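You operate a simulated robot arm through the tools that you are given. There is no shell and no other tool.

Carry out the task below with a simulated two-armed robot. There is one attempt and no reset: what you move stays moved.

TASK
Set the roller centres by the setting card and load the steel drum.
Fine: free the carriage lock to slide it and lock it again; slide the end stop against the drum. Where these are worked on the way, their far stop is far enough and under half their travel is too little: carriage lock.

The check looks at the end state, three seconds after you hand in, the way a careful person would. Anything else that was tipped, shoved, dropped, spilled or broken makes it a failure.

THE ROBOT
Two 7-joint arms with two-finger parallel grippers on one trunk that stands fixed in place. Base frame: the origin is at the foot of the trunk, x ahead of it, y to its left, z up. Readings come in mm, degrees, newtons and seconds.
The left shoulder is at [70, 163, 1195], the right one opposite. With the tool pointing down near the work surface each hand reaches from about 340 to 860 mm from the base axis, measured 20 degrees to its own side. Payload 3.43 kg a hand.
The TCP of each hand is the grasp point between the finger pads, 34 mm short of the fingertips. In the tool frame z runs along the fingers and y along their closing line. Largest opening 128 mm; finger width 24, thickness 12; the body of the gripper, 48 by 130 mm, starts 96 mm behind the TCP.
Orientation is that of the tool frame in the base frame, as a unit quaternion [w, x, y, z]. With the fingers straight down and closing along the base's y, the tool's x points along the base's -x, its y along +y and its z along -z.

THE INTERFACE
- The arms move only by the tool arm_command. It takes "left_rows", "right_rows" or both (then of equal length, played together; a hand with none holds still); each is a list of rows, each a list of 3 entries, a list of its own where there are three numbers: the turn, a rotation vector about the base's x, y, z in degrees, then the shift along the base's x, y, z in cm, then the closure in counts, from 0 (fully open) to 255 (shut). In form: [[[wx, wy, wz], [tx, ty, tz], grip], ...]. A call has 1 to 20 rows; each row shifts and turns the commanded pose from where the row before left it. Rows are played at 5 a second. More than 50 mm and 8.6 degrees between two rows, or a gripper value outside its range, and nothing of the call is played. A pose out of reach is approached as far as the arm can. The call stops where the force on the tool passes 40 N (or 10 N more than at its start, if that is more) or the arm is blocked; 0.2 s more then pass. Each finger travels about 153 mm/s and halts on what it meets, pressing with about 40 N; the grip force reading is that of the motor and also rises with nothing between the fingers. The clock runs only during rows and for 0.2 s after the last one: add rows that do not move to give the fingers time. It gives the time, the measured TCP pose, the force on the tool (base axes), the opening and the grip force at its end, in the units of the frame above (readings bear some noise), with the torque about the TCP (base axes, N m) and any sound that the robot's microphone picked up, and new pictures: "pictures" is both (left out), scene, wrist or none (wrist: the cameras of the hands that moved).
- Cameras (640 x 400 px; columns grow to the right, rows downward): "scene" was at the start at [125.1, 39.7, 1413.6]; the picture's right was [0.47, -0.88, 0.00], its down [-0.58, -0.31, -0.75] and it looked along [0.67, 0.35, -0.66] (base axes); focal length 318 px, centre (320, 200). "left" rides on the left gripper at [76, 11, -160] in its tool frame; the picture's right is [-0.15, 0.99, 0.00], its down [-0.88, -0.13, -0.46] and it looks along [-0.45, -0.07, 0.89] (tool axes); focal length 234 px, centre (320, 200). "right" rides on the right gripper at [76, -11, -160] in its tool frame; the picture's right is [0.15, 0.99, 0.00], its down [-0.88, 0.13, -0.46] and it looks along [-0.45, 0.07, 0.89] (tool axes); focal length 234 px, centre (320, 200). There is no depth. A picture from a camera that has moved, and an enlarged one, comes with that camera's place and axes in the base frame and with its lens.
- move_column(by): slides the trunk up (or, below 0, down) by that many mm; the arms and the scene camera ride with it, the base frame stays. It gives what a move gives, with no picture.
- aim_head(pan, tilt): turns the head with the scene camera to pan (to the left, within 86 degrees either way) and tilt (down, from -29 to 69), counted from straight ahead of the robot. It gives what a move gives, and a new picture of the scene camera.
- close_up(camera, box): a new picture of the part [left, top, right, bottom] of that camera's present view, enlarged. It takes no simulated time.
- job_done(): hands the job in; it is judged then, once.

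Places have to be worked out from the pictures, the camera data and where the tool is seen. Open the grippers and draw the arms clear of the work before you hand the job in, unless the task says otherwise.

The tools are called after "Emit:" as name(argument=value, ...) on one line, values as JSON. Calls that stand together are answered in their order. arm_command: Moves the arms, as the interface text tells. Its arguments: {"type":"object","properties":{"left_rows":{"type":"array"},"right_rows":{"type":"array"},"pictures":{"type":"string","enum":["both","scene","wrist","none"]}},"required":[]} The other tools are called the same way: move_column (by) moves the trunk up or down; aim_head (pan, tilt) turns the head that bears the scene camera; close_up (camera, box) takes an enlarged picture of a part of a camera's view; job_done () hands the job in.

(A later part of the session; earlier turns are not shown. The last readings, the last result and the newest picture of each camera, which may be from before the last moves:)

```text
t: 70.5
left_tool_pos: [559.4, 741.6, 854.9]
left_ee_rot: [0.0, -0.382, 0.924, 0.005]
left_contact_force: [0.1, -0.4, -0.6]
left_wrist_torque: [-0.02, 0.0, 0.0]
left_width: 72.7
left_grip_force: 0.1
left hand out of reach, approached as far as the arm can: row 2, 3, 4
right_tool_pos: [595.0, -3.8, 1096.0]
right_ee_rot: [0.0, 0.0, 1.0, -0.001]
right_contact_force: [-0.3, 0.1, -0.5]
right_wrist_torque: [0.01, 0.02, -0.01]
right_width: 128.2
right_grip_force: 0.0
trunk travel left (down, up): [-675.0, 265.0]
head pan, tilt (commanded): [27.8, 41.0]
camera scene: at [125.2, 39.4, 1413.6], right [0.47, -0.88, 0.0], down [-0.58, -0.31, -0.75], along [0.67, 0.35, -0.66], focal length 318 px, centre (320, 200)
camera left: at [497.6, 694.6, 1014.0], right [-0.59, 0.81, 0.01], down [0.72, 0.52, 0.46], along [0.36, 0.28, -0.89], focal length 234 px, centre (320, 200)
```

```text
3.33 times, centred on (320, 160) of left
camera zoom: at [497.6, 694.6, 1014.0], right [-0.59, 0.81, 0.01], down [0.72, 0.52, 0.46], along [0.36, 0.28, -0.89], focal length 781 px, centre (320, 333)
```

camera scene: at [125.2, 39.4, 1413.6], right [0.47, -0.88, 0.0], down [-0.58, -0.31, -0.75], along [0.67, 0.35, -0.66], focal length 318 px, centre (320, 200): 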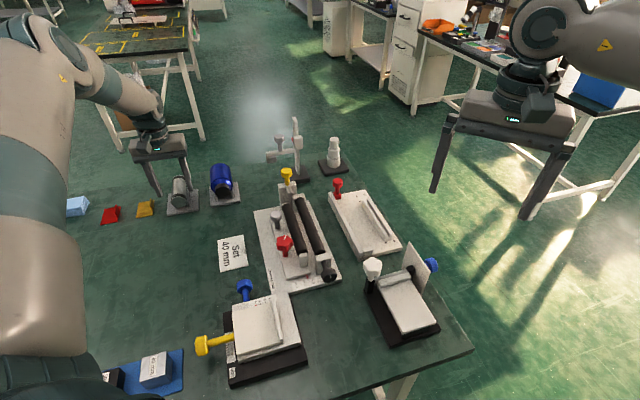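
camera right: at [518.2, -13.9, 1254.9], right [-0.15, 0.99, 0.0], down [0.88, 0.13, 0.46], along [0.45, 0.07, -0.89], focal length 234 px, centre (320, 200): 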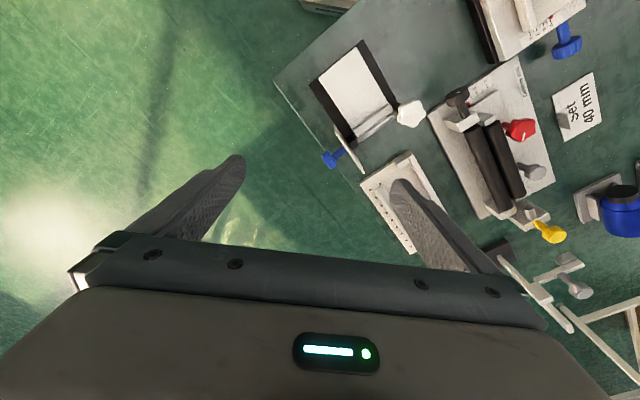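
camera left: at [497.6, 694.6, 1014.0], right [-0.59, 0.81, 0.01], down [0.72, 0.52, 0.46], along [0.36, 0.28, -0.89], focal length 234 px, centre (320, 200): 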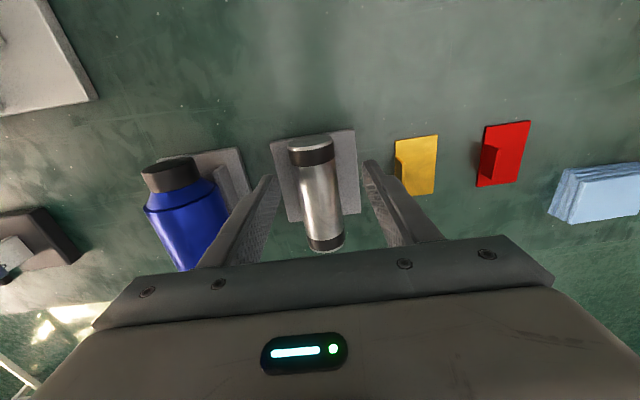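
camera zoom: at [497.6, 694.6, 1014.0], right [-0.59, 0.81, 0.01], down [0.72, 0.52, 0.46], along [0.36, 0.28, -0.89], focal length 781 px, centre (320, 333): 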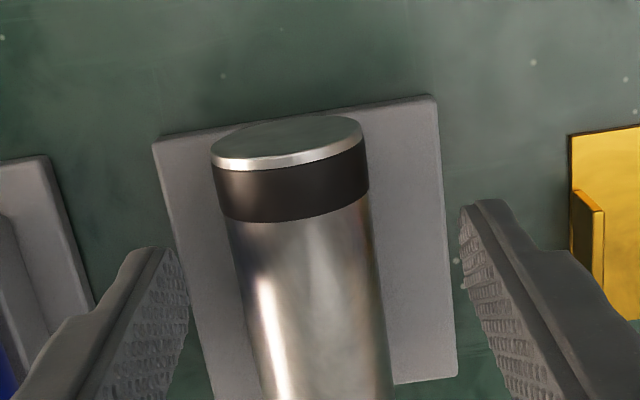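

The vertical tool can't reach the drum that low. I raise, then tilt the hand 15° so the fingers point slightly outward along the drum axis, which brings the wrist inward.

Emit:
arm_command(left_rows=[[[0, 0, 0], [0, 0, 3.5], 90], [[0, 0, 0], [0, 0, 3.5], 76], [[5.3, -5.3, 0], [0, 0, 0.5], 76], [[5.3, -5.3, 0], [0, 0, 0.5], 76], [[0, 0, 0], [0, 0, 0], 76]], pictures="wrist")

```text
t: 71.7
left_tool_pos: [560.3, 741.9, 934.0]
left_ee_rot: [0.12, -0.379, 0.916, 0.056]
left_contact_force: [-0.2, 0.0, 0.3]
left_wrist_torque: [-0.01, 0.01, -0.01]
left_width: 89.8
left_grip_force: 0.0
right_tool_pos: [595.1, -3.9, 1095.0]
right_ee_rot: [0.0, 0.0, 1.0, 0.001]
right_contact_force: [-0.4, 0.5, 0.4]
right_wrist_torque: [-0.01, -0.01, -0.05]
right_width: 127.9
right_grip_force: 0.0
trunk travel left (down, up): [-675.0, 265.0]
head pan, tilt (commanded): [27.8, 41.0]
camera left: at [470.4, 667.2, 1068.5], right [-0.6, 0.8, 0.05], down [0.61, 0.42, 0.67], along [0.51, 0.43, -0.74], focal length 234 px, centre (320, 200)
```

left: 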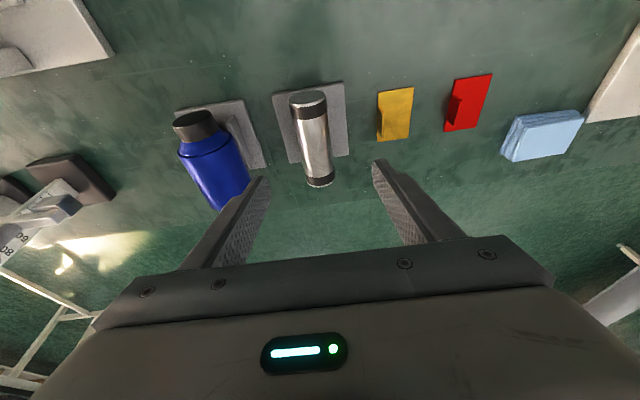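

Tilt achieved at (560, 742, 934). Allowing for the tilt I need the TCP at about (573, 751.5) over the drum. I move there and down to z ≈ 862 first.

Emit:
arm_command(left_rows=[[[-0.5, -0.2, 0], [1.29, 0.95, -1.0], 76], [[0, 0, 0], [0, 0, -2.1], 76], [[0, 0, 0], [0, 0, -2.1], 85], [[0, 0, 0], [0, 0, -2.0], 100], [[0, 0, 0], [0, 0, 0], 110]], pictures="both")

Emit:
close_up(camera="scene", box=[150, 160, 210, 215])

Emit:
close_up(camera="left", box=[230, 100, 410, 220])

```text
t: 72.9
left_tool_pos: [571.4, 751.9, 861.1]
left_ee_rot: [0.121, -0.379, 0.916, 0.051]
left_contact_force: [0.3, 0.2, -0.1]
left_wrist_torque: [0.02, -0.01, 0.0]
left_width: 72.7
left_grip_force: 0.1
right_tool_pos: [594.4, -4.7, 1095.8]
right_ee_rot: [0.0, 0.0, 1.0, 0.001]
right_contact_force: [0.3, -0.1, 0.1]
right_wrist_torque: [0.01, -0.04, 0.02]
right_width: 128.0
right_grip_force: 0.1
trunk travel left (down, up): [-675.0, 265.0]
head pan, tilt (commanded): [27.8, 41.0]
camera scene: at [124.6, 39.3, 1413.6], right [0.47, -0.88, 0.0], down [-0.58, -0.31, -0.75], along [0.67, 0.35, -0.66], focal length 318 px, centre (320, 200)
camera left: at [481.3, 677.7, 996.0], right [-0.6, 0.8, 0.04], down [0.61, 0.42, 0.67], along [0.52, 0.42, -0.74], focal length 234 px, centre (320, 200)
```

scene: 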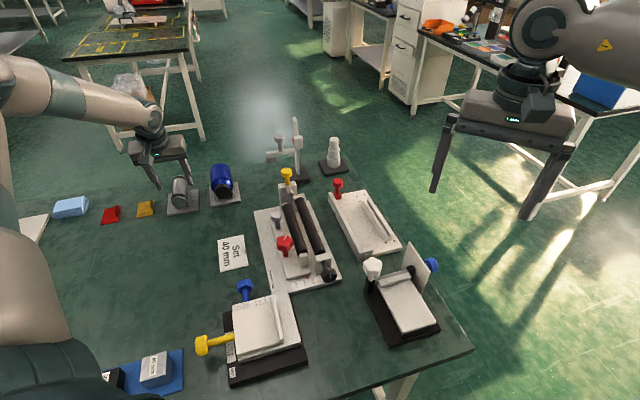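
left: 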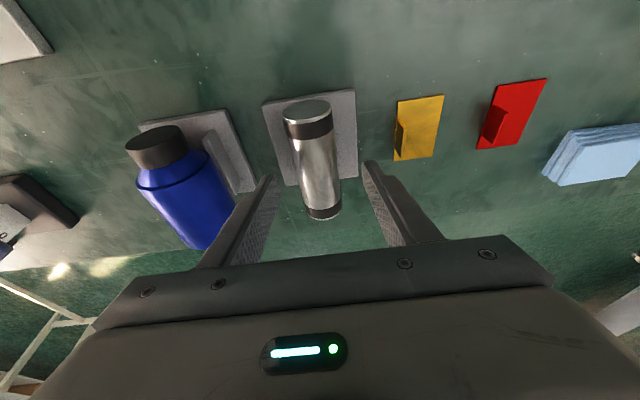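

```text
7.27 times, centred on (180, 188) of scene
camera zoom: at [124.6, 39.3, 1413.6], right [0.47, -0.88, 0.0], down [-0.58, -0.31, -0.75], along [0.67, 0.35, -0.66], focal length 2313 px, centre (1338, 291)
```

zoom: 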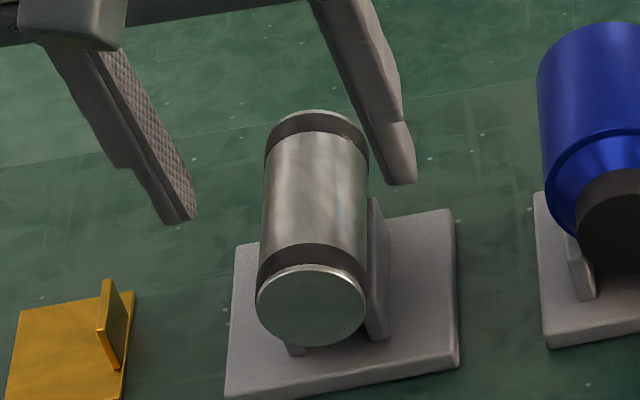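

```text
3.33 times, centred on (320, 160) of left
camera zoom: at [481.3, 677.7, 996.0], right [-0.6, 0.8, 0.04], down [0.61, 0.42, 0.67], along [0.52, 0.42, -0.74], focal length 781 px, centre (320, 333)
```

zoom: 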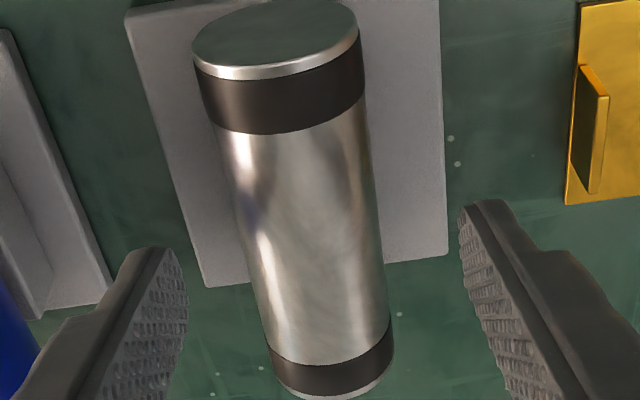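

To settle the drum's height I'll probe its top gently with closed fingers. I raise, centre laterally, and close.

Emit:
arm_command(left_rows=[[[0, 0, 0], [0.14, -0.14, 1.8], 110], [[0, 0, 0], [0, 0, 0], 180], [[0, 0, 0], [0, 0, 0], 255], [[0, 0, 0], [0, 0, 0], 255], [[0, 0, 0], [0, 0, -0.5], 255], [[0, 0, 0], [0, 0, -0.3], 255], [[0, 0, 0], [0, 0, 0], 255]], pictures="wrist")

Emit:
close_up(camera="scene", box=[150, 160, 210, 215])

```text
t: 74.5
left_tool_pos: [574.1, 751.1, 871.5]
left_ee_rot: [0.121, -0.378, 0.916, 0.05]
left_contact_force: [0.1, 0.1, 0.1]
left_wrist_torque: [-0.02, 0.04, 0.0]
left_width: 0.0
left_grip_force: 32.9
right_tool_pos: [595.5, -3.2, 1095.1]
right_ee_rot: [0.0, 0.0, 1.0, 0.0]
right_contact_force: [-0.9, 0.2, 0.0]
right_wrist_torque: [-0.01, 0.0, 0.0]
right_width: 128.2
right_grip_force: 0.0
trunk travel left (down, up): [-675.0, 265.0]
head pan, tilt (commanded): [27.8, 41.0]
camera left: at [484.6, 677.1, 1006.5], right [-0.6, 0.8, 0.04], down [0.61, 0.42, 0.67], along [0.52, 0.42, -0.74], focal length 234 px, centre (320, 200)
```

left: 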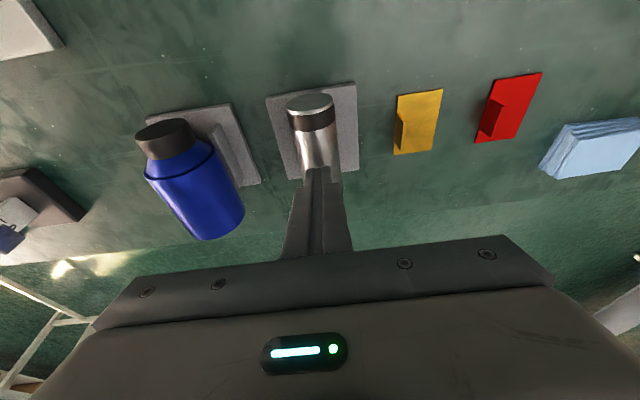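

```text
7.27 times, centred on (180, 188) of scene
camera zoom: at [125.1, 39.6, 1413.6], right [0.47, -0.88, 0.0], down [-0.58, -0.31, -0.75], along [0.67, 0.35, -0.66], focal length 2313 px, centre (1338, 291)
```

zoom: 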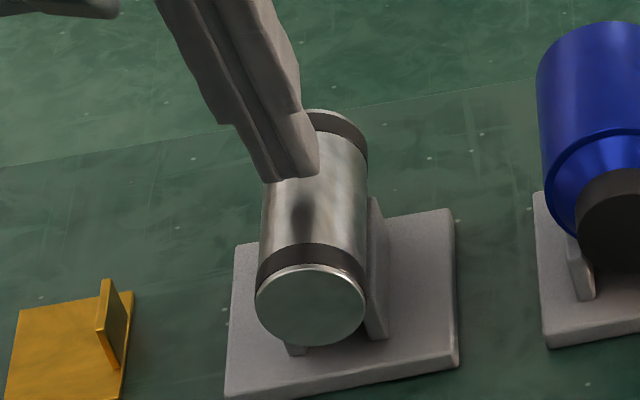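

Nothing touched yet at TCP z = 871.5. I lower in 1 mm steps, watching the force.

Emit:
arm_command(left_rows=[[[0, 0, 0], [0, 0, -0.15], 255], [[0, 0, 0], [0, 0, -0.15], 255], [[0, 0, 0], [0, 0, 0], 255]], pictures="none")

Emit:
arm_command(left_rows=[[[0, 0, 0], [0, 0, -0.1], 255], [[0, 0, 0], [0, 0, -0.1], 255], [[0, 0, 0], [0, 0, 0], 255]], pictures="none")

```text
t: 75.3
left_tool_pos: [574.0, 751.8, 868.8]
left_ee_rot: [0.121, -0.379, 0.916, 0.051]
left_contact_force: [0.1, -1.4, 0.5]
left_wrist_torque: [-0.01, 0.01, 0.01]
left_width: 0.3
left_grip_force: 33.0
right_tool_pos: [593.8, -4.3, 1094.9]
right_ee_rot: [0.0, 0.0, 1.0, 0.0]
right_contact_force: [0.5, -0.4, 0.6]
right_wrist_torque: [0.02, -0.01, -0.02]
right_width: 128.0
right_grip_force: 0.1
trunk travel left (down, up): [-675.0, 265.0]
head pan, tilt (commanded): [27.8, 41.0]
```

```text
t: 76.1
left_tool_pos: [575.1, 751.9, 866.9]
left_ee_rot: [0.12, -0.378, 0.917, 0.05]
left_contact_force: [-0.3, -0.4, 0.4]
left_wrist_torque: [-0.02, 0.0, 0.02]
left_width: 0.0
left_grip_force: 32.9
right_tool_pos: [595.4, -3.9, 1095.3]
right_ee_rot: [0.0, 0.0, 1.0, 0.0]
right_contact_force: [0.7, -0.5, 0.2]
right_wrist_torque: [0.03, -0.01, 0.01]
right_width: 128.2
right_grip_force: 0.0
trunk travel left (down, up): [-675.0, 265.0]
head pan, tilt (commanded): [27.8, 41.0]
```

No contact at 866.9; I keep lowering gently.

Emit:
arm_command(left_rows=[[[0, 0, 0], [0, 0, -0.1], 255], [[0, 0, 0], [0, 0, -0.1], 255], [[0, 0, 0], [0, 0, 0], 255]], pictures="none")

Emit:
arm_command(left_rows=[[[0, 0, 0], [0, 0, -0.1], 255], [[0, 0, 0], [0, 0, -0.05], 255], [[0, 0, 0], [0, 0, 0], 255]], pictures="none")

Emit:
close_up(camera="scene", box=[165, 170, 205, 215])

```text
t: 76.9
left_tool_pos: [574.1, 750.6, 865.0]
left_ee_rot: [0.12, -0.379, 0.916, 0.051]
left_contact_force: [0.6, 0.1, 1.4]
left_wrist_torque: [0.04, -0.02, 0.01]
left_width: 0.0
left_grip_force: 33.0
right_tool_pos: [594.7, -4.9, 1094.6]
right_ee_rot: [0.0, -0.001, 1.0, 0.0]
right_contact_force: [0.1, 0.0, 0.7]
right_wrist_torque: [-0.02, 0.01, 0.01]
right_width: 128.0
right_grip_force: 0.2
trunk travel left (down, up): [-675.0, 265.0]
head pan, tilt (commanded): [27.8, 41.0]
```

```text
t: 77.7
left_tool_pos: [573.9, 750.8, 864.5]
left_ee_rot: [0.121, -0.379, 0.916, 0.051]
left_contact_force: [0.3, 1.6, 9.6]
left_wrist_torque: [0.12, 0.03, 0.06]
left_width: 0.2
left_grip_force: 32.9
right_tool_pos: [594.1, -4.5, 1095.4]
right_ee_rot: [0.001, 0.0, 1.0, 0.0]
right_contact_force: [0.8, 0.4, -0.9]
right_wrist_torque: [0.02, 0.01, -0.03]
right_width: 128.2
right_grip_force: 0.0
trunk travel left (down, up): [-675.0, 265.0]
head pan, tilt (commanded): [27.8, 41.0]
```

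```text
8.89 times, centred on (185, 192) of scene
camera zoom: at [123.9, 38.7, 1413.8], right [0.47, -0.88, 0.0], down [-0.58, -0.31, -0.76], along [0.67, 0.35, -0.66], focal length 2827 px, centre (1520, 267)
```

zoom: 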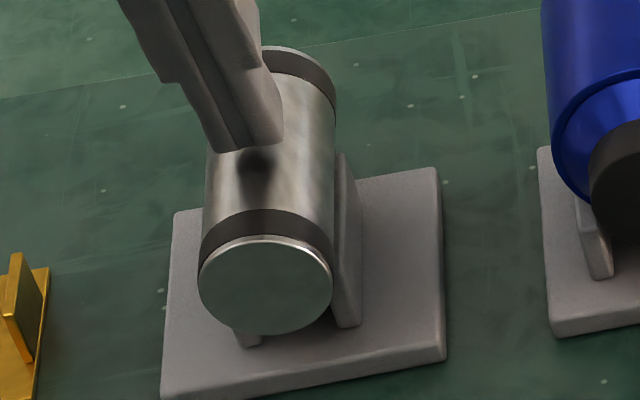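

Contact with ~10 N at TCP z = 864.5, so the drum's top is at about 830 and its axis near 810. I lift, open to about 72 mm, and descend to TCP z ≈ 834 around the drum.

Emit:
arm_command(left_rows=[[[0, 0, 0], [0, 0, 1.5], 255], [[0, 0, 0], [0, 0, 0], 180], [[0, 0, 0], [0, 0, 0], 112], [[0, 0, 0], [0, 0, 0], 112], [[0, 0, 0], [0.03, -0.03, -1.5], 112], [[0, 0, 0], [0, 0, -1.5], 112], [[0, 0, 0], [0, 0, -1.5], 112], [[0, 0, 0], [0, 0, 0], 112]], pictures="wrist")

Emit:
close_up(camera="scene", box=[165, 170, 205, 215])

Emit:
close_up(camera="left", box=[230, 100, 410, 220])

```text
t: 79.5
left_tool_pos: [573.8, 751.6, 833.5]
left_ee_rot: [0.12, -0.379, 0.916, 0.051]
left_contact_force: [0.4, -0.1, -0.4]
left_wrist_torque: [-0.02, 0.02, 0.0]
left_width: 71.8
left_grip_force: 0.0
right_tool_pos: [594.8, -3.1, 1095.0]
right_ee_rot: [0.0, 0.001, 1.0, -0.001]
right_contact_force: [1.3, -0.6, -0.1]
right_wrist_torque: [0.01, 0.01, 0.01]
right_width: 127.9
right_grip_force: 0.1
trunk travel left (down, up): [-675.0, 265.0]
head pan, tilt (commanded): [27.8, 41.0]
camera left: at [485.0, 676.4, 968.3], right [-0.6, 0.8, 0.04], down [0.61, 0.42, 0.67], along [0.52, 0.42, -0.74], focal length 234 px, centre (320, 200)
```

left: 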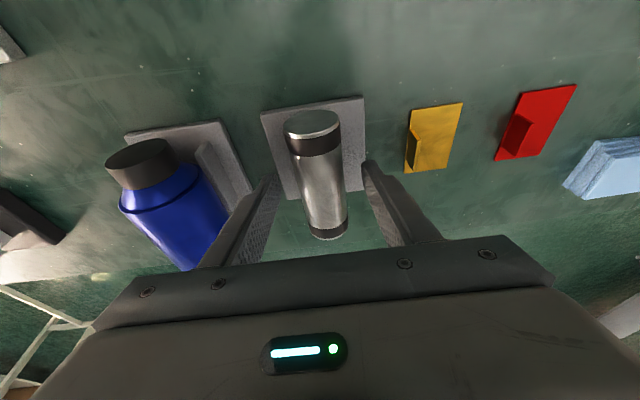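

```text
8.89 times, centred on (185, 192) of scene
camera zoom: at [125.0, 39.6, 1413.6], right [0.47, -0.88, 0.0], down [-0.58, -0.31, -0.75], along [0.67, 0.35, -0.66], focal length 2827 px, centre (1520, 267)
```

zoom: 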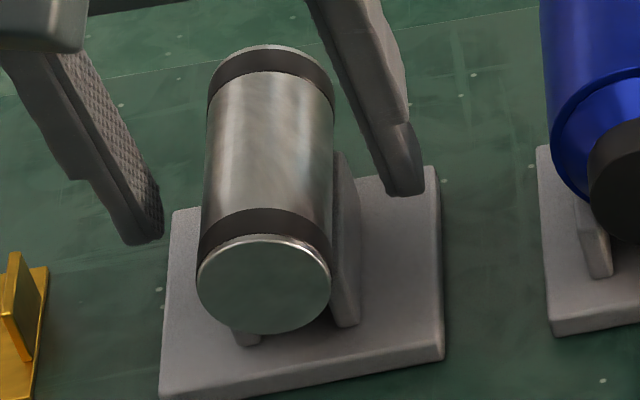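

```text
3.33 times, centred on (320, 160) of left
camera zoom: at [485.0, 676.4, 968.3], right [-0.6, 0.8, 0.04], down [0.61, 0.42, 0.67], along [0.52, 0.42, -0.74], focal length 781 px, centre (320, 333)
```

zoom: 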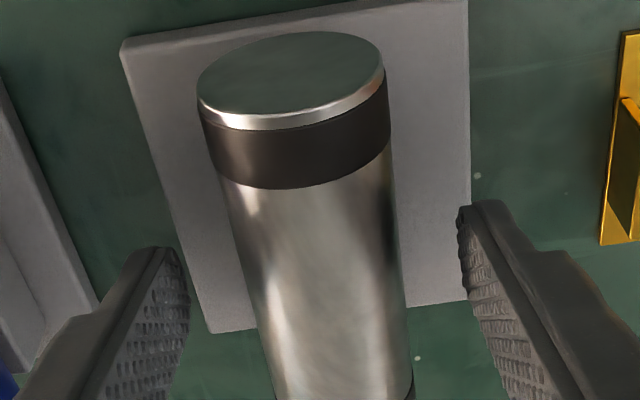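

The fingers straddle the drum centrally. I close on it.

Emit:
arm_command(left_rows=[[[0, 0, 0], [0, 0, 0], 140], [[0, 0, 0], [0, 0, 0], 160], [[0, 0, 0], [0, 0, 0], 175], [[0, 0, 0], [0, 0, 0], 200], [[0, 0, 0], [0, 0, 0], 230], [[0, 0, 0], [0, 0, 0], 230]], pictures="wrist")

Emit:
close_up(camera="scene", box=[165, 170, 205, 215])

Emit:
close_up(camera="left", box=[230, 100, 410, 220])

```text
t: 80.9
left_tool_pos: [574.1, 751.1, 832.1]
left_ee_rot: [0.121, -0.38, 0.916, 0.05]
left_contact_force: [-2.8, 2.9, 1.3]
left_wrist_torque: [0.06, 0.09, 0.01]
left_width: 38.6
left_grip_force: 40.2
right_tool_pos: [594.8, -3.5, 1094.8]
right_ee_rot: [0.0, 0.0, 1.0, 0.0]
right_contact_force: [-0.6, 0.2, 1.4]
right_wrist_torque: [0.02, -0.01, 0.04]
right_width: 127.9
right_grip_force: 0.1
trunk travel left (down, up): [-675.0, 265.0]
head pan, tilt (commanded): [27.8, 41.0]
camera left: at [484.3, 676.9, 968.2], right [-0.6, 0.8, 0.04], down [0.61, 0.43, 0.67], along [0.52, 0.42, -0.74], focal length 234 px, centre (320, 200)
```

left: 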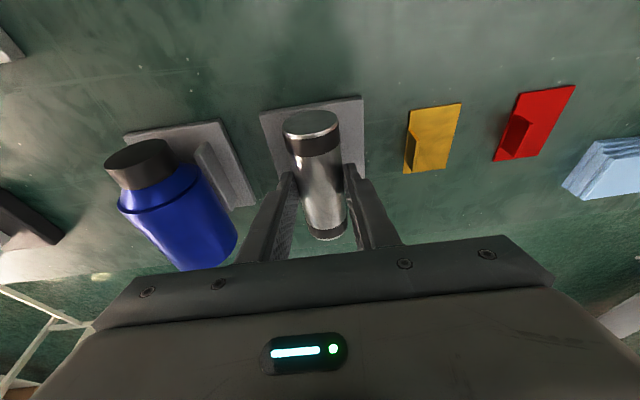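

```text
8.89 times, centred on (185, 192) of scene
camera zoom: at [124.7, 40.0, 1413.6], right [0.47, -0.88, 0.0], down [-0.58, -0.31, -0.75], along [0.67, 0.35, -0.66], focal length 2827 px, centre (1520, 267)
```

zoom: 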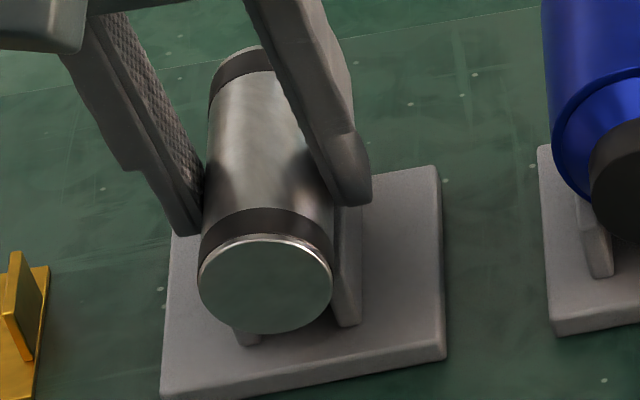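

```text
3.33 times, centred on (320, 160) of left
camera zoom: at [484.3, 676.9, 968.2], right [-0.6, 0.8, 0.04], down [0.61, 0.43, 0.67], along [0.52, 0.42, -0.74], focal length 781 px, centre (320, 333)
```

zoom: 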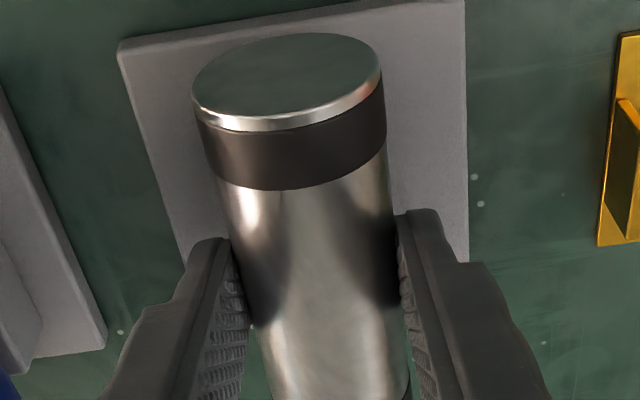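

The grip measures 38.6 mm, so the fingertips are about 11–13 mm below the drum axis. On the rollers I need a bit less, so I open slightly, rise 3.5 mm and re-grip.

Emit:
arm_command(left_rows=[[[0, 0, 0], [0, 0, 0], 163], [[0, 0, 0], [0, 0, 0], 160], [[0, 0, 0], [0, 0, 0.35], 160], [[0, 0, 0], [0, 0, 0], 160], [[0, 0, 0], [0, 0, 0], 175], [[0, 0, 0], [0, 0, 0], 200], [[0, 0, 0], [0, 0, 0], 240], [[0, 0, 0], [0, 0, 0], 240]], pictures="none")

Emit:
close_up(camera="scene", box=[165, 170, 205, 215])

```text
t: 82.7
left_tool_pos: [574.1, 750.9, 836.8]
left_ee_rot: [0.12, -0.38, 0.916, 0.05]
left_contact_force: [-2.5, 3.3, 0.3]
left_wrist_torque: [0.12, 0.09, 0.05]
left_width: 38.6
left_grip_force: 39.8
right_tool_pos: [594.2, -2.3, 1095.2]
right_ee_rot: [-0.001, -0.001, 1.0, 0.0]
right_contact_force: [-0.6, 0.7, 0.4]
right_wrist_torque: [0.02, -0.01, 0.01]
right_width: 128.2
right_grip_force: 0.1
trunk travel left (down, up): [-675.0, 265.0]
head pan, tilt (commanded): [27.8, 41.0]
```

```text
8.89 times, centred on (185, 192) of scene
camera zoom: at [124.7, 40.1, 1413.6], right [0.47, -0.88, 0.0], down [-0.58, -0.31, -0.75], along [0.67, 0.35, -0.66], focal length 2827 px, centre (1520, 267)
```

zoom: 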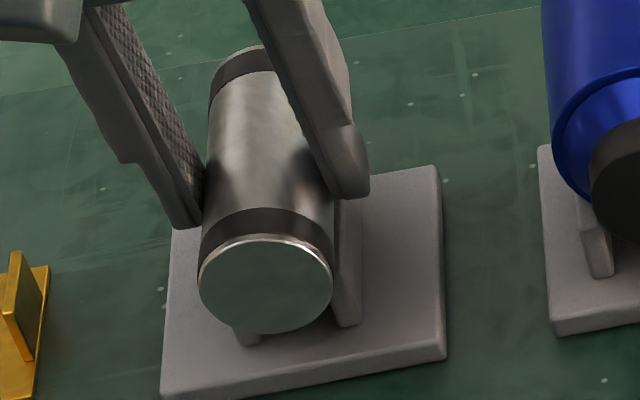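

Same width, so both grips were at the full diameter. I lift 20 mm and check the hold.

Emit:
arm_command(left_rows=[[[0, 0, 0], [0, 0, 0.5], 250], [[0, 0, 0], [0, 0, 0.5], 250], [[0, 0, 0], [0, 0, 1.0], 250], [[0, 0, 0], [0, 0, 0], 250]], pictures="wrist")

Emit:
close_up(camera="scene", box=[155, 160, 215, 215])

Emit:
close_up(camera="left", box=[230, 100, 410, 220])

```text
t: 83.7
left_tool_pos: [574.0, 750.2, 855.3]
left_ee_rot: [0.119, -0.379, 0.916, 0.05]
left_contact_force: [0.3, -0.2, -3.8]
left_wrist_torque: [0.01, 0.02, -0.01]
left_width: 38.4
left_grip_force: 39.6
right_tool_pos: [595.9, -3.8, 1094.6]
right_ee_rot: [0.001, 0.0, 1.0, 0.0]
right_contact_force: [-0.6, 0.3, 0.1]
right_wrist_torque: [-0.01, -0.02, 0.03]
right_width: 128.0
right_grip_force: 0.0
trunk travel left (down, up): [-675.0, 265.0]
head pan, tilt (commanded): [27.8, 41.0]
camera left: at [484.7, 676.6, 991.2], right [-0.6, 0.8, 0.04], down [0.61, 0.43, 0.67], along [0.52, 0.42, -0.74], focal length 234 px, centre (320, 200)
```

left: 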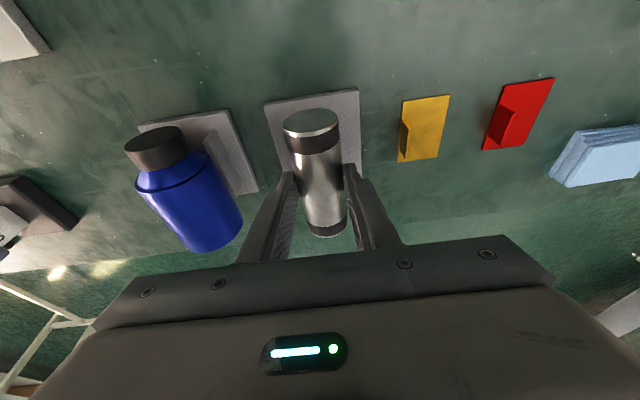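

```text
7.27 times, centred on (185, 188) of scene
camera zoom: at [125.7, 40.2, 1413.5], right [0.47, -0.88, 0.0], down [-0.58, -0.31, -0.75], along [0.67, 0.35, -0.66], focal length 2313 px, centre (1302, 291)
```

zoom: 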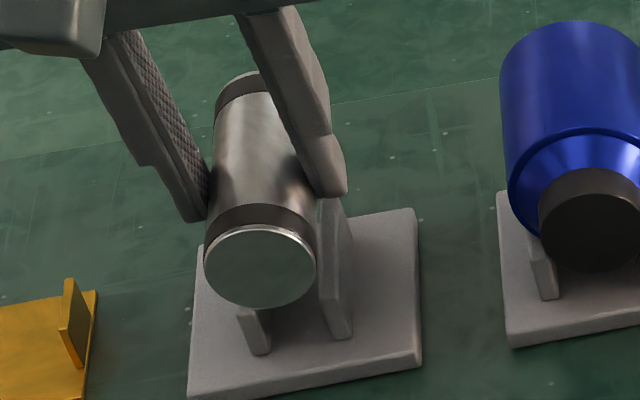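

```text
3.33 times, centred on (320, 160) of left
camera zoom: at [484.7, 676.6, 991.2], right [-0.6, 0.8, 0.04], down [0.61, 0.43, 0.67], along [0.52, 0.42, -0.74], focal length 781 px, centre (320, 333)
```

zoom: 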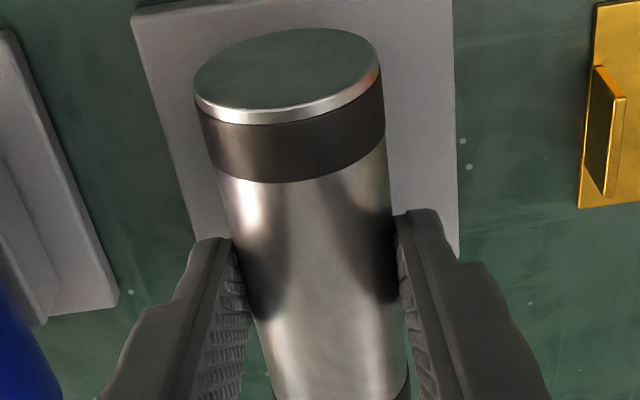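

The drum is held level with ~4 N of weight. I lift to z ≈ 1000 and carry it over the rollers, keeping the same tilt.

Emit:
arm_command(left_rows=[[[0, 0, 0], [0, 0, 2.5], 250], [[0, 0, 0], [0, 0, 4.0], 250], [[0, 0, 0], [0, 0, 4.0], 250], [[0, 0, 0], [0, 0, 4.0], 250], [[0, 0, 0], [0.44, -3.15, 0], 250], [[0, 0, 0], [0.44, -3.15, 0], 250], [[0, 0, 0], [0.44, -3.15, 0], 250], [[0, 0, 0], [0.44, -3.15, 0], 250], [[0, 0, 0], [0.44, -3.15, 0], 250], [[0, 0, 0], [0.44, -3.15, 0], 250], [[0, 0, 0], [0.44, -3.15, 0], 250], [[0, 0, 0], [0.44, -3.15, 0], 250], [[0, 0, 0], [0.44, -3.15, 0], 250], [[0, 0, 0], [0.44, -3.15, 0], 250], [[0, 0, 0], [0.44, -3.15, 0], 250], [[0, 0, 0], [0.44, -3.15, 0], 250], [[0, 0, 0], [0, 0, 0], 250]], pictures="both")

Emit:
close_up(camera="left", box=[180, 60, 460, 240])

Emit:
close_up(camera="scene", box=[250, 140, 350, 220])

Emit:
close_up(camera="right", box=[440, 60, 600, 260])

```text
t: 87.3
left_tool_pos: [629.4, 375.0, 1001.6]
left_ee_rot: [0.118, -0.379, 0.916, 0.051]
left_contact_force: [-0.4, -0.1, -3.7]
left_wrist_torque: [-0.01, 0.01, -0.01]
left_width: 38.6
left_grip_force: 40.1
right_tool_pos: [595.6, -2.5, 1096.0]
right_ee_rot: [0.0, 0.0, 1.0, -0.001]
right_contact_force: [0.4, 0.4, 0.1]
right_wrist_torque: [-0.05, -0.02, -0.02]
right_width: 128.0
right_grip_force: 0.1
trunk travel left (down, up): [-675.0, 265.0]
head pan, tilt (commanded): [27.8, 41.0]
camera scene: at [125.3, 40.9, 1413.5], right [0.47, -0.88, 0.0], down [-0.58, -0.31, -0.75], along [0.67, 0.35, -0.66], focal length 318 px, centre (320, 200)
camera left: at [538.9, 301.0, 1136.1], right [-0.6, 0.8, 0.04], down [0.61, 0.43, 0.67], along [0.52, 0.42, -0.74], focal length 234 px, centre (320, 200)
```

scene: 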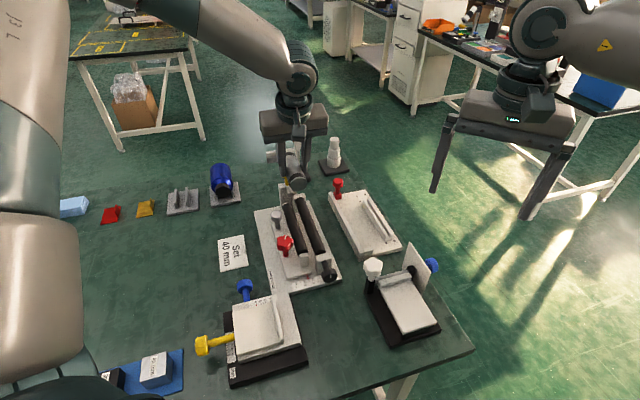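
left: 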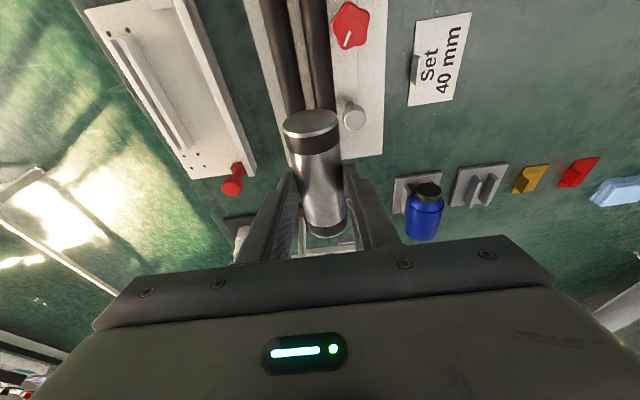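

```text
2.22 times, centred on (320, 150) of left
camera zoom: at [538.9, 301.0, 1136.1], right [-0.6, 0.8, 0.04], down [0.61, 0.43, 0.67], along [0.52, 0.42, -0.74], focal length 520 px, centre (320, 311)
```

zoom: 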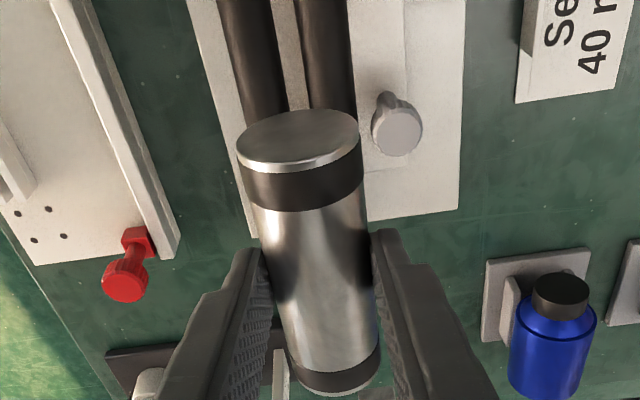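

```text
5.00 times, centred on (300, 180) of scene
camera zoom: at [125.3, 40.9, 1413.5], right [0.47, -0.88, 0.0], down [-0.58, -0.31, -0.75], along [0.67, 0.35, -0.66], focal length 1590 px, centre (420, 300)
```

zoom: 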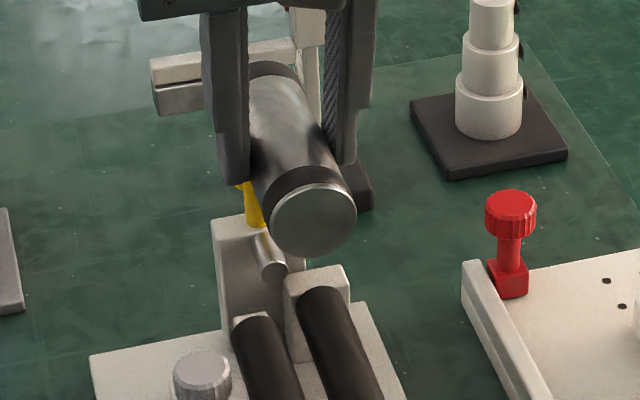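

```text
2.00 times, centred on (520, 160) of right
camera zoom: at [519.4, -14.1, 1254.4], right [-0.15, 0.99, 0.0], down [0.88, 0.13, 0.46], along [0.45, 0.07, -0.89], focal length 468 px, centre (-80, 280)
```

zoom: 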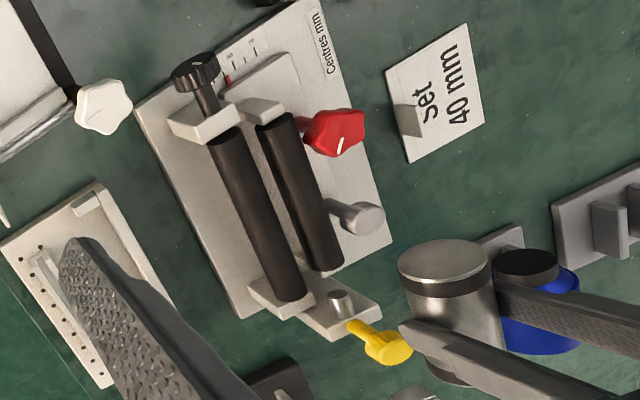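

The drum hangs over the rollers. My measurements put the roller mid-line at s ≈ −185 and the hand at s ≈ −180, so I correct by (+1.3, −6.2) mm and descend to about 26 mm above seating.

Emit:
arm_command(left_rows=[[[0, 0, 0], [0.13, -0.62, -2.0], 250], [[0, 0, 0], [0, 0, -2.7], 250], [[0, 0, 0], [0, 0, -2.7], 250], [[0, 0, 0], [0, 0, -2.6], 250], [[0, 0, 0], [0, 0, 0], 250]], pictures="wrist")

Emit:
close_up(camera="left", box=[200, 60, 420, 240])

Emit:
close_up(camera="scene", box=[260, 160, 340, 220])

Emit:
close_up(camera="right", box=[440, 60, 600, 260])

```text
t: 88.5
left_tool_pos: [628.4, 367.1, 902.0]
left_ee_rot: [0.12, -0.379, 0.916, 0.05]
left_contact_force: [0.2, -0.2, -3.2]
left_wrist_torque: [0.0, 0.03, 0.02]
left_width: 38.1
left_grip_force: 40.4
right_tool_pos: [595.0, -2.8, 1096.5]
right_ee_rot: [0.001, 0.0, 1.0, 0.0]
right_contact_force: [-0.7, 0.0, 0.1]
right_wrist_torque: [0.01, -0.01, -0.03]
right_width: 128.2
right_grip_force: 0.0
trunk travel left (down, up): [-675.0, 265.0]
head pan, tilt (commanded): [27.8, 41.0]
camera left: at [538.1, 293.1, 1036.5], right [-0.6, 0.8, 0.04], down [0.61, 0.43, 0.67], along [0.52, 0.42, -0.74], focal length 234 px, centre (320, 200)
```

left: 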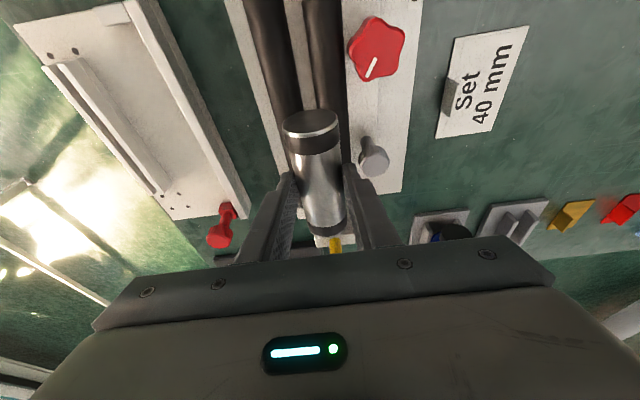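

```text
2.22 times, centred on (310, 150) of left
camera zoom: at [538.1, 293.1, 1036.5], right [-0.6, 0.8, 0.04], down [0.61, 0.43, 0.67], along [0.52, 0.42, -0.74], focal length 520 px, centre (342, 311)
```

zoom: 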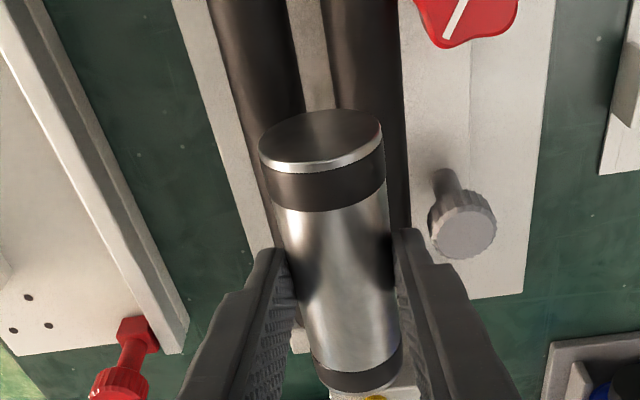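

```text
6.67 times, centred on (300, 190) of scene
camera zoom: at [125.0, 39.8, 1413.6], right [0.47, -0.88, 0.0], down [-0.58, -0.31, -0.75], along [0.67, 0.35, -0.66], focal length 2120 px, centre (453, 267)
```

zoom: 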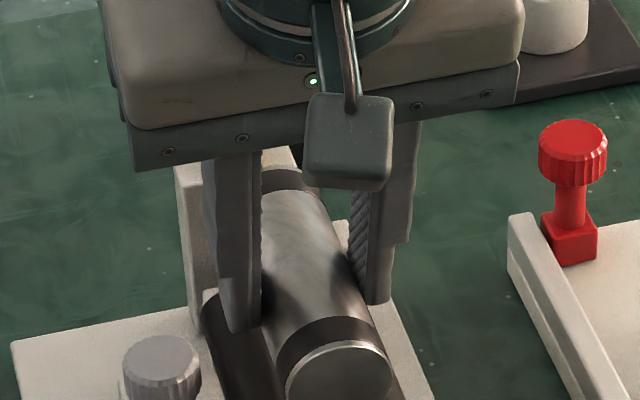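

```text
2.00 times, centred on (520, 160) of right
camera zoom: at [519.1, -15.1, 1254.6], right [-0.15, 0.99, 0.0], down [0.88, 0.13, 0.46], along [0.45, 0.07, -0.89], focal length 468 px, centre (-80, 280)
```

zoom: 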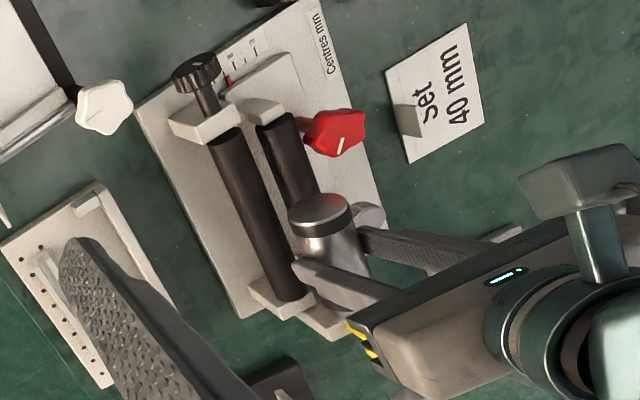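

Hand at s ≈ −184.8 versus roller mid −184.3, and the drum's far end will be near a ≈ 762, within the stop's window. I lower 19 mm, then in 1 mm steps.

Emit:
arm_command(left_rows=[[[0, 0, 0], [0, 0, -1.0], 250], [[0, 0, 0], [0, 0, -0.9], 250], [[0, 0, 0], [0, 0, 0], 250]], pictures="none")

Emit:
arm_command(left_rows=[[[0, 0, 0], [0, 0, -0.1], 250], [[0, 0, 0], [0, 0, -0.1], 250], [[0, 0, 0], [0, 0, 0], 250]], pictures="none")

Emit:
close_up(camera="scene", box=[260, 170, 340, 230])

Emit:
close_up(camera="left", box=[200, 60, 420, 240])

```text
t: 89.3
left_tool_pos: [628.6, 366.5, 882.8]
left_ee_rot: [0.12, -0.379, 0.916, 0.051]
left_contact_force: [0.5, -0.4, -4.2]
left_wrist_torque: [-0.04, 0.03, 0.01]
left_width: 38.4
left_grip_force: 39.8
right_tool_pos: [594.8, -2.8, 1094.3]
right_ee_rot: [0.0, 0.0, 1.0, 0.0]
right_contact_force: [0.8, -0.4, 0.0]
right_wrist_torque: [0.0, 0.0, 0.0]
right_width: 128.0
right_grip_force: 0.0
trunk travel left (down, up): [-675.0, 265.0]
head pan, tilt (commanded): [27.8, 41.0]
```

```text
t: 90.1
left_tool_pos: [629.5, 368.1, 880.5]
left_ee_rot: [0.12, -0.379, 0.916, 0.051]
left_contact_force: [0.6, -0.2, -4.9]
left_wrist_torque: [-0.03, 0.03, -0.04]
left_width: 38.5
left_grip_force: 40.6
right_tool_pos: [595.9, -4.1, 1094.6]
right_ee_rot: [0.0, 0.001, 1.0, 0.001]
right_contact_force: [0.0, 0.0, 0.2]
right_wrist_torque: [0.0, 0.02, 0.02]
right_width: 127.9
right_grip_force: 0.0
trunk travel left (down, up): [-675.0, 265.0]
head pan, tilt (commanded): [27.8, 41.0]
```

```text
6.67 times, centred on (300, 200) of scene
camera zoom: at [125.6, 39.8, 1413.5], right [0.47, -0.88, 0.0], down [-0.58, -0.31, -0.75], along [0.67, 0.35, -0.66], focal length 2120 px, centre (453, 200)
```

zoom: 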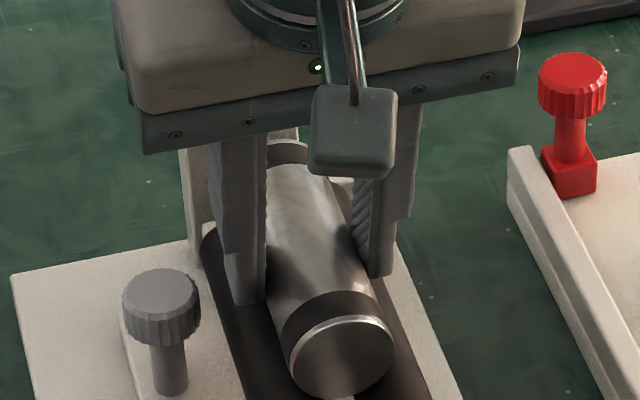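

```text
2.22 times, centred on (310, 150) of left
camera zoom: at [539.2, 292.8, 1015.1], right [-0.6, 0.8, 0.04], down [0.61, 0.42, 0.67], along [0.52, 0.42, -0.74], focal length 520 px, centre (342, 311)
```

zoom: 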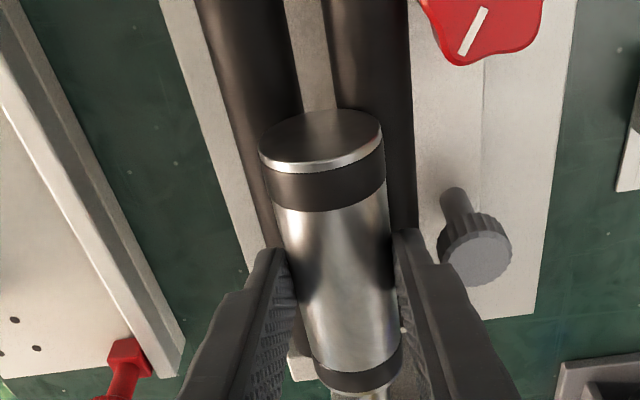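

Not yet in contact (only the weight, −4.5 N). I continue in 1 mm steps.

Emit:
arm_command(left_rows=[[[0, 0, 0], [0, 0, -0.1], 250], [[0, 0, 0], [0, 0, -0.1], 250], [[0, 0, 0], [0, 0, 0], 250]], pictures="none")

Emit:
arm_command(left_rows=[[[0, 0, 0], [0, 0, -0.1], 250], [[0, 0, 0], [0, 0, -0.1], 250], [[0, 0, 0], [0, 0, 0], 250]], pictures="none")

```text
t: 90.9
left_tool_pos: [629.5, 367.0, 878.2]
left_ee_rot: [0.12, -0.379, 0.916, 0.05]
left_contact_force: [0.5, -0.6, -3.0]
left_wrist_torque: [-0.01, 0.05, -0.02]
left_width: 38.6
left_grip_force: 39.8
right_tool_pos: [595.6, -3.7, 1094.9]
right_ee_rot: [0.0, 0.0, 1.0, 0.001]
right_contact_force: [0.5, -0.5, -0.5]
right_wrist_torque: [-0.01, -0.01, -0.02]
right_width: 128.2
right_grip_force: 0.1
trunk travel left (down, up): [-675.0, 265.0]
head pan, tilt (commanded): [27.8, 41.0]
```

```text
t: 91.7
left_tool_pos: [628.7, 366.5, 875.6]
left_ee_rot: [0.12, -0.379, 0.916, 0.051]
left_contact_force: [-0.5, 0.1, -3.0]
left_wrist_torque: [0.04, -0.01, 0.05]
left_width: 38.7
left_grip_force: 39.8
right_tool_pos: [594.5, -3.1, 1094.1]
right_ee_rot: [0.0, 0.0, 1.0, 0.0]
right_contact_force: [-0.2, 0.6, -1.0]
right_wrist_torque: [0.0, -0.02, -0.01]
right_width: 128.0
right_grip_force: 0.1
trunk travel left (down, up): [-675.0, 265.0]
head pan, tilt (commanded): [27.8, 41.0]
```

Emit:
close_up(camera="right", box=[480, 120, 560, 220])

Emit:
close_up(camera="scene", box=[280, 195, 330, 235])

Emit:
arm_command(left_rows=[[[0, 0, 0], [0, 0, -0.1], 250], [[0, 0, 0], [0, 0, 0], 250]], pictures="none")

```text
4.00 times, centred on (520, 170) of right
camera zoom: at [519.5, -15.0, 1254.4], right [-0.15, 0.99, 0.0], down [0.88, 0.13, 0.46], along [0.45, 0.07, -0.89], focal length 937 px, centre (-480, 320)
```

zoom: 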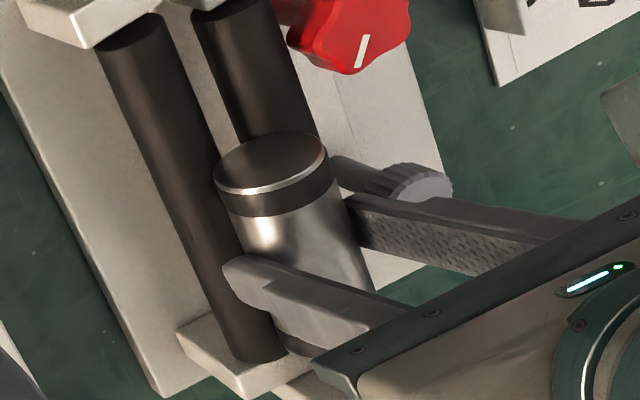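

```text
10.00 times, centred on (305, 215) of scene
camera zoom: at [125.4, 39.8, 1413.5], right [0.47, -0.88, 0.0], down [-0.58, -0.31, -0.75], along [0.67, 0.35, -0.66], focal length 3180 px, centre (470, 50)
```

zoom: 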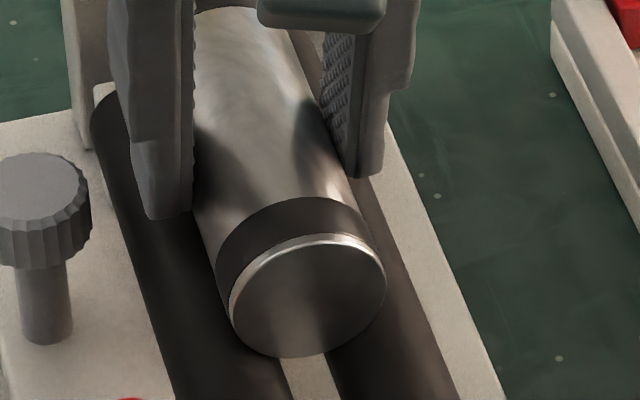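

```text
t: 92.3
left_tool_pos: [629.9, 366.2, 877.0]
left_ee_rot: [0.12, -0.38, 0.916, 0.051]
left_contact_force: [2.4, 5.2, 4.8]
left_wrist_torque: [-0.14, 0.12, -0.01]
left_width: 38.8
left_grip_force: 40.3
right_tool_pos: [594.2, -2.8, 1095.1]
right_ee_rot: [0.001, 0.0, 1.0, 0.0]
right_contact_force: [0.3, 0.2, -0.2]
right_wrist_torque: [-0.01, 0.0, -0.03]
right_width: 128.0
right_grip_force: 0.0
trunk travel left (down, up): [-675.0, 265.0]
head pan, tilt (commanded): [27.8, 41.0]
```

Force flipped to +5 N at the expected height: the drum is on the rollers. I open the fingers slightly (to about 44 mm) and look.

Emit:
arm_command(left_rows=[[[0, 0, 0], [0, 0, 0], 180], [[0, 0, 0], [0, 0, 0], 170], [[0, 0, 0], [0, 0, 0], 167], [[0, 0, 0], [0, 0, 0], 167]], pictures="wrist")

Emit:
close_up(camera="scene", box=[275, 190, 335, 235])

Emit:
close_up(camera="left", box=[200, 60, 420, 240])

Emit:
close_up(camera="right", box=[480, 120, 560, 220])

```text
t: 93.3
left_tool_pos: [628.7, 365.0, 876.1]
left_ee_rot: [0.121, -0.379, 0.916, 0.05]
left_contact_force: [0.5, -0.2, 0.1]
left_wrist_torque: [-0.02, 0.04, -0.02]
left_width: 44.1
left_grip_force: 0.1
right_tool_pos: [595.5, -3.2, 1095.3]
right_ee_rot: [0.0, 0.0, 1.0, 0.0]
right_contact_force: [-0.3, 0.3, 0.5]
right_wrist_torque: [0.0, 0.04, 0.02]
right_width: 127.8
right_grip_force: 0.1
trunk travel left (down, up): [-675.0, 265.0]
head pan, tilt (commanded): [27.8, 41.0]
camera left: at [539.0, 291.1, 1010.7], right [-0.6, 0.8, 0.04], down [0.61, 0.42, 0.67], along [0.52, 0.42, -0.74], focal length 234 px, centre (320, 200)
```

left: 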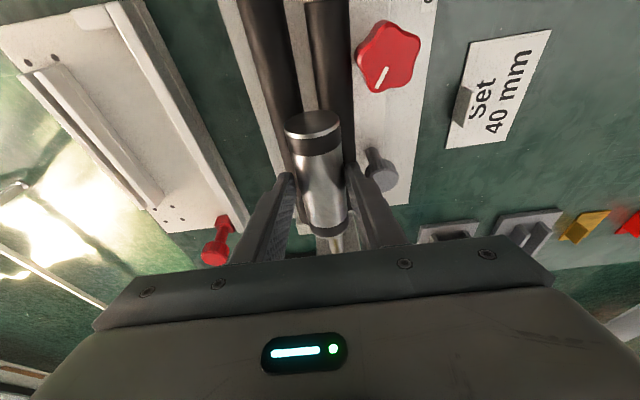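

```text
8.89 times, centred on (305, 212) of scene
camera zoom: at [125.2, 39.4, 1413.5], right [0.47, -0.88, 0.0], down [-0.58, -0.31, -0.75], along [0.67, 0.35, -0.66], focal length 2827 px, centre (453, 89)
```

zoom: 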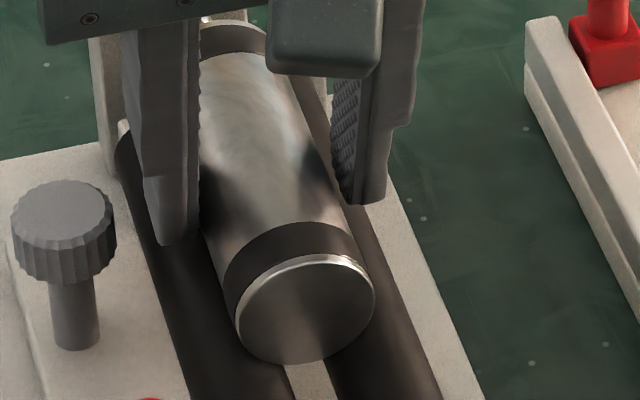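

```text
2.22 times, centred on (310, 150) of left
camera zoom: at [539.0, 291.1, 1010.7], right [-0.6, 0.8, 0.04], down [0.61, 0.42, 0.67], along [0.52, 0.42, -0.74], focal length 520 px, centre (342, 311)
```

zoom: 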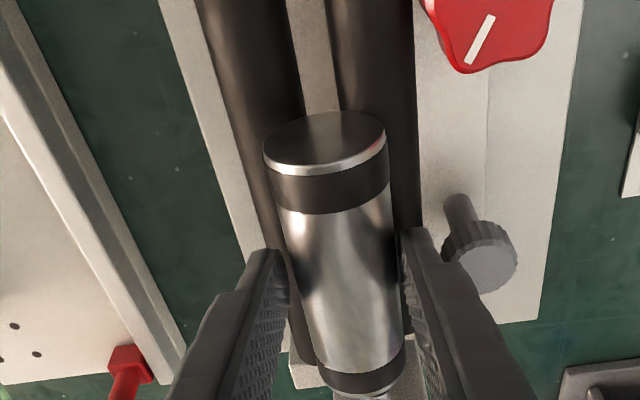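

```text
4.00 times, centred on (520, 170) of right
camera zoom: at [519.3, -15.5, 1254.4], right [-0.15, 0.99, 0.0], down [0.88, 0.13, 0.46], along [0.45, 0.07, -0.89], focal length 937 px, centre (-480, 320)
```

zoom: 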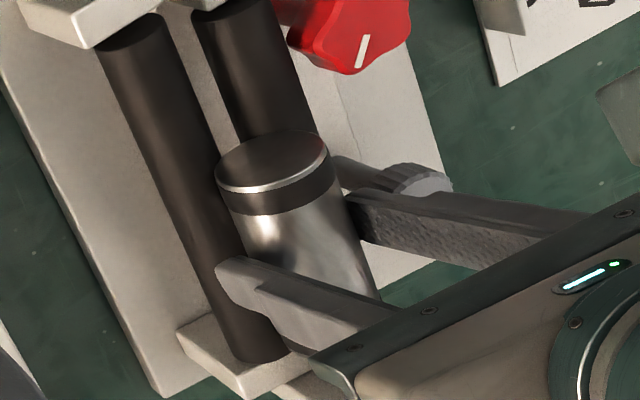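

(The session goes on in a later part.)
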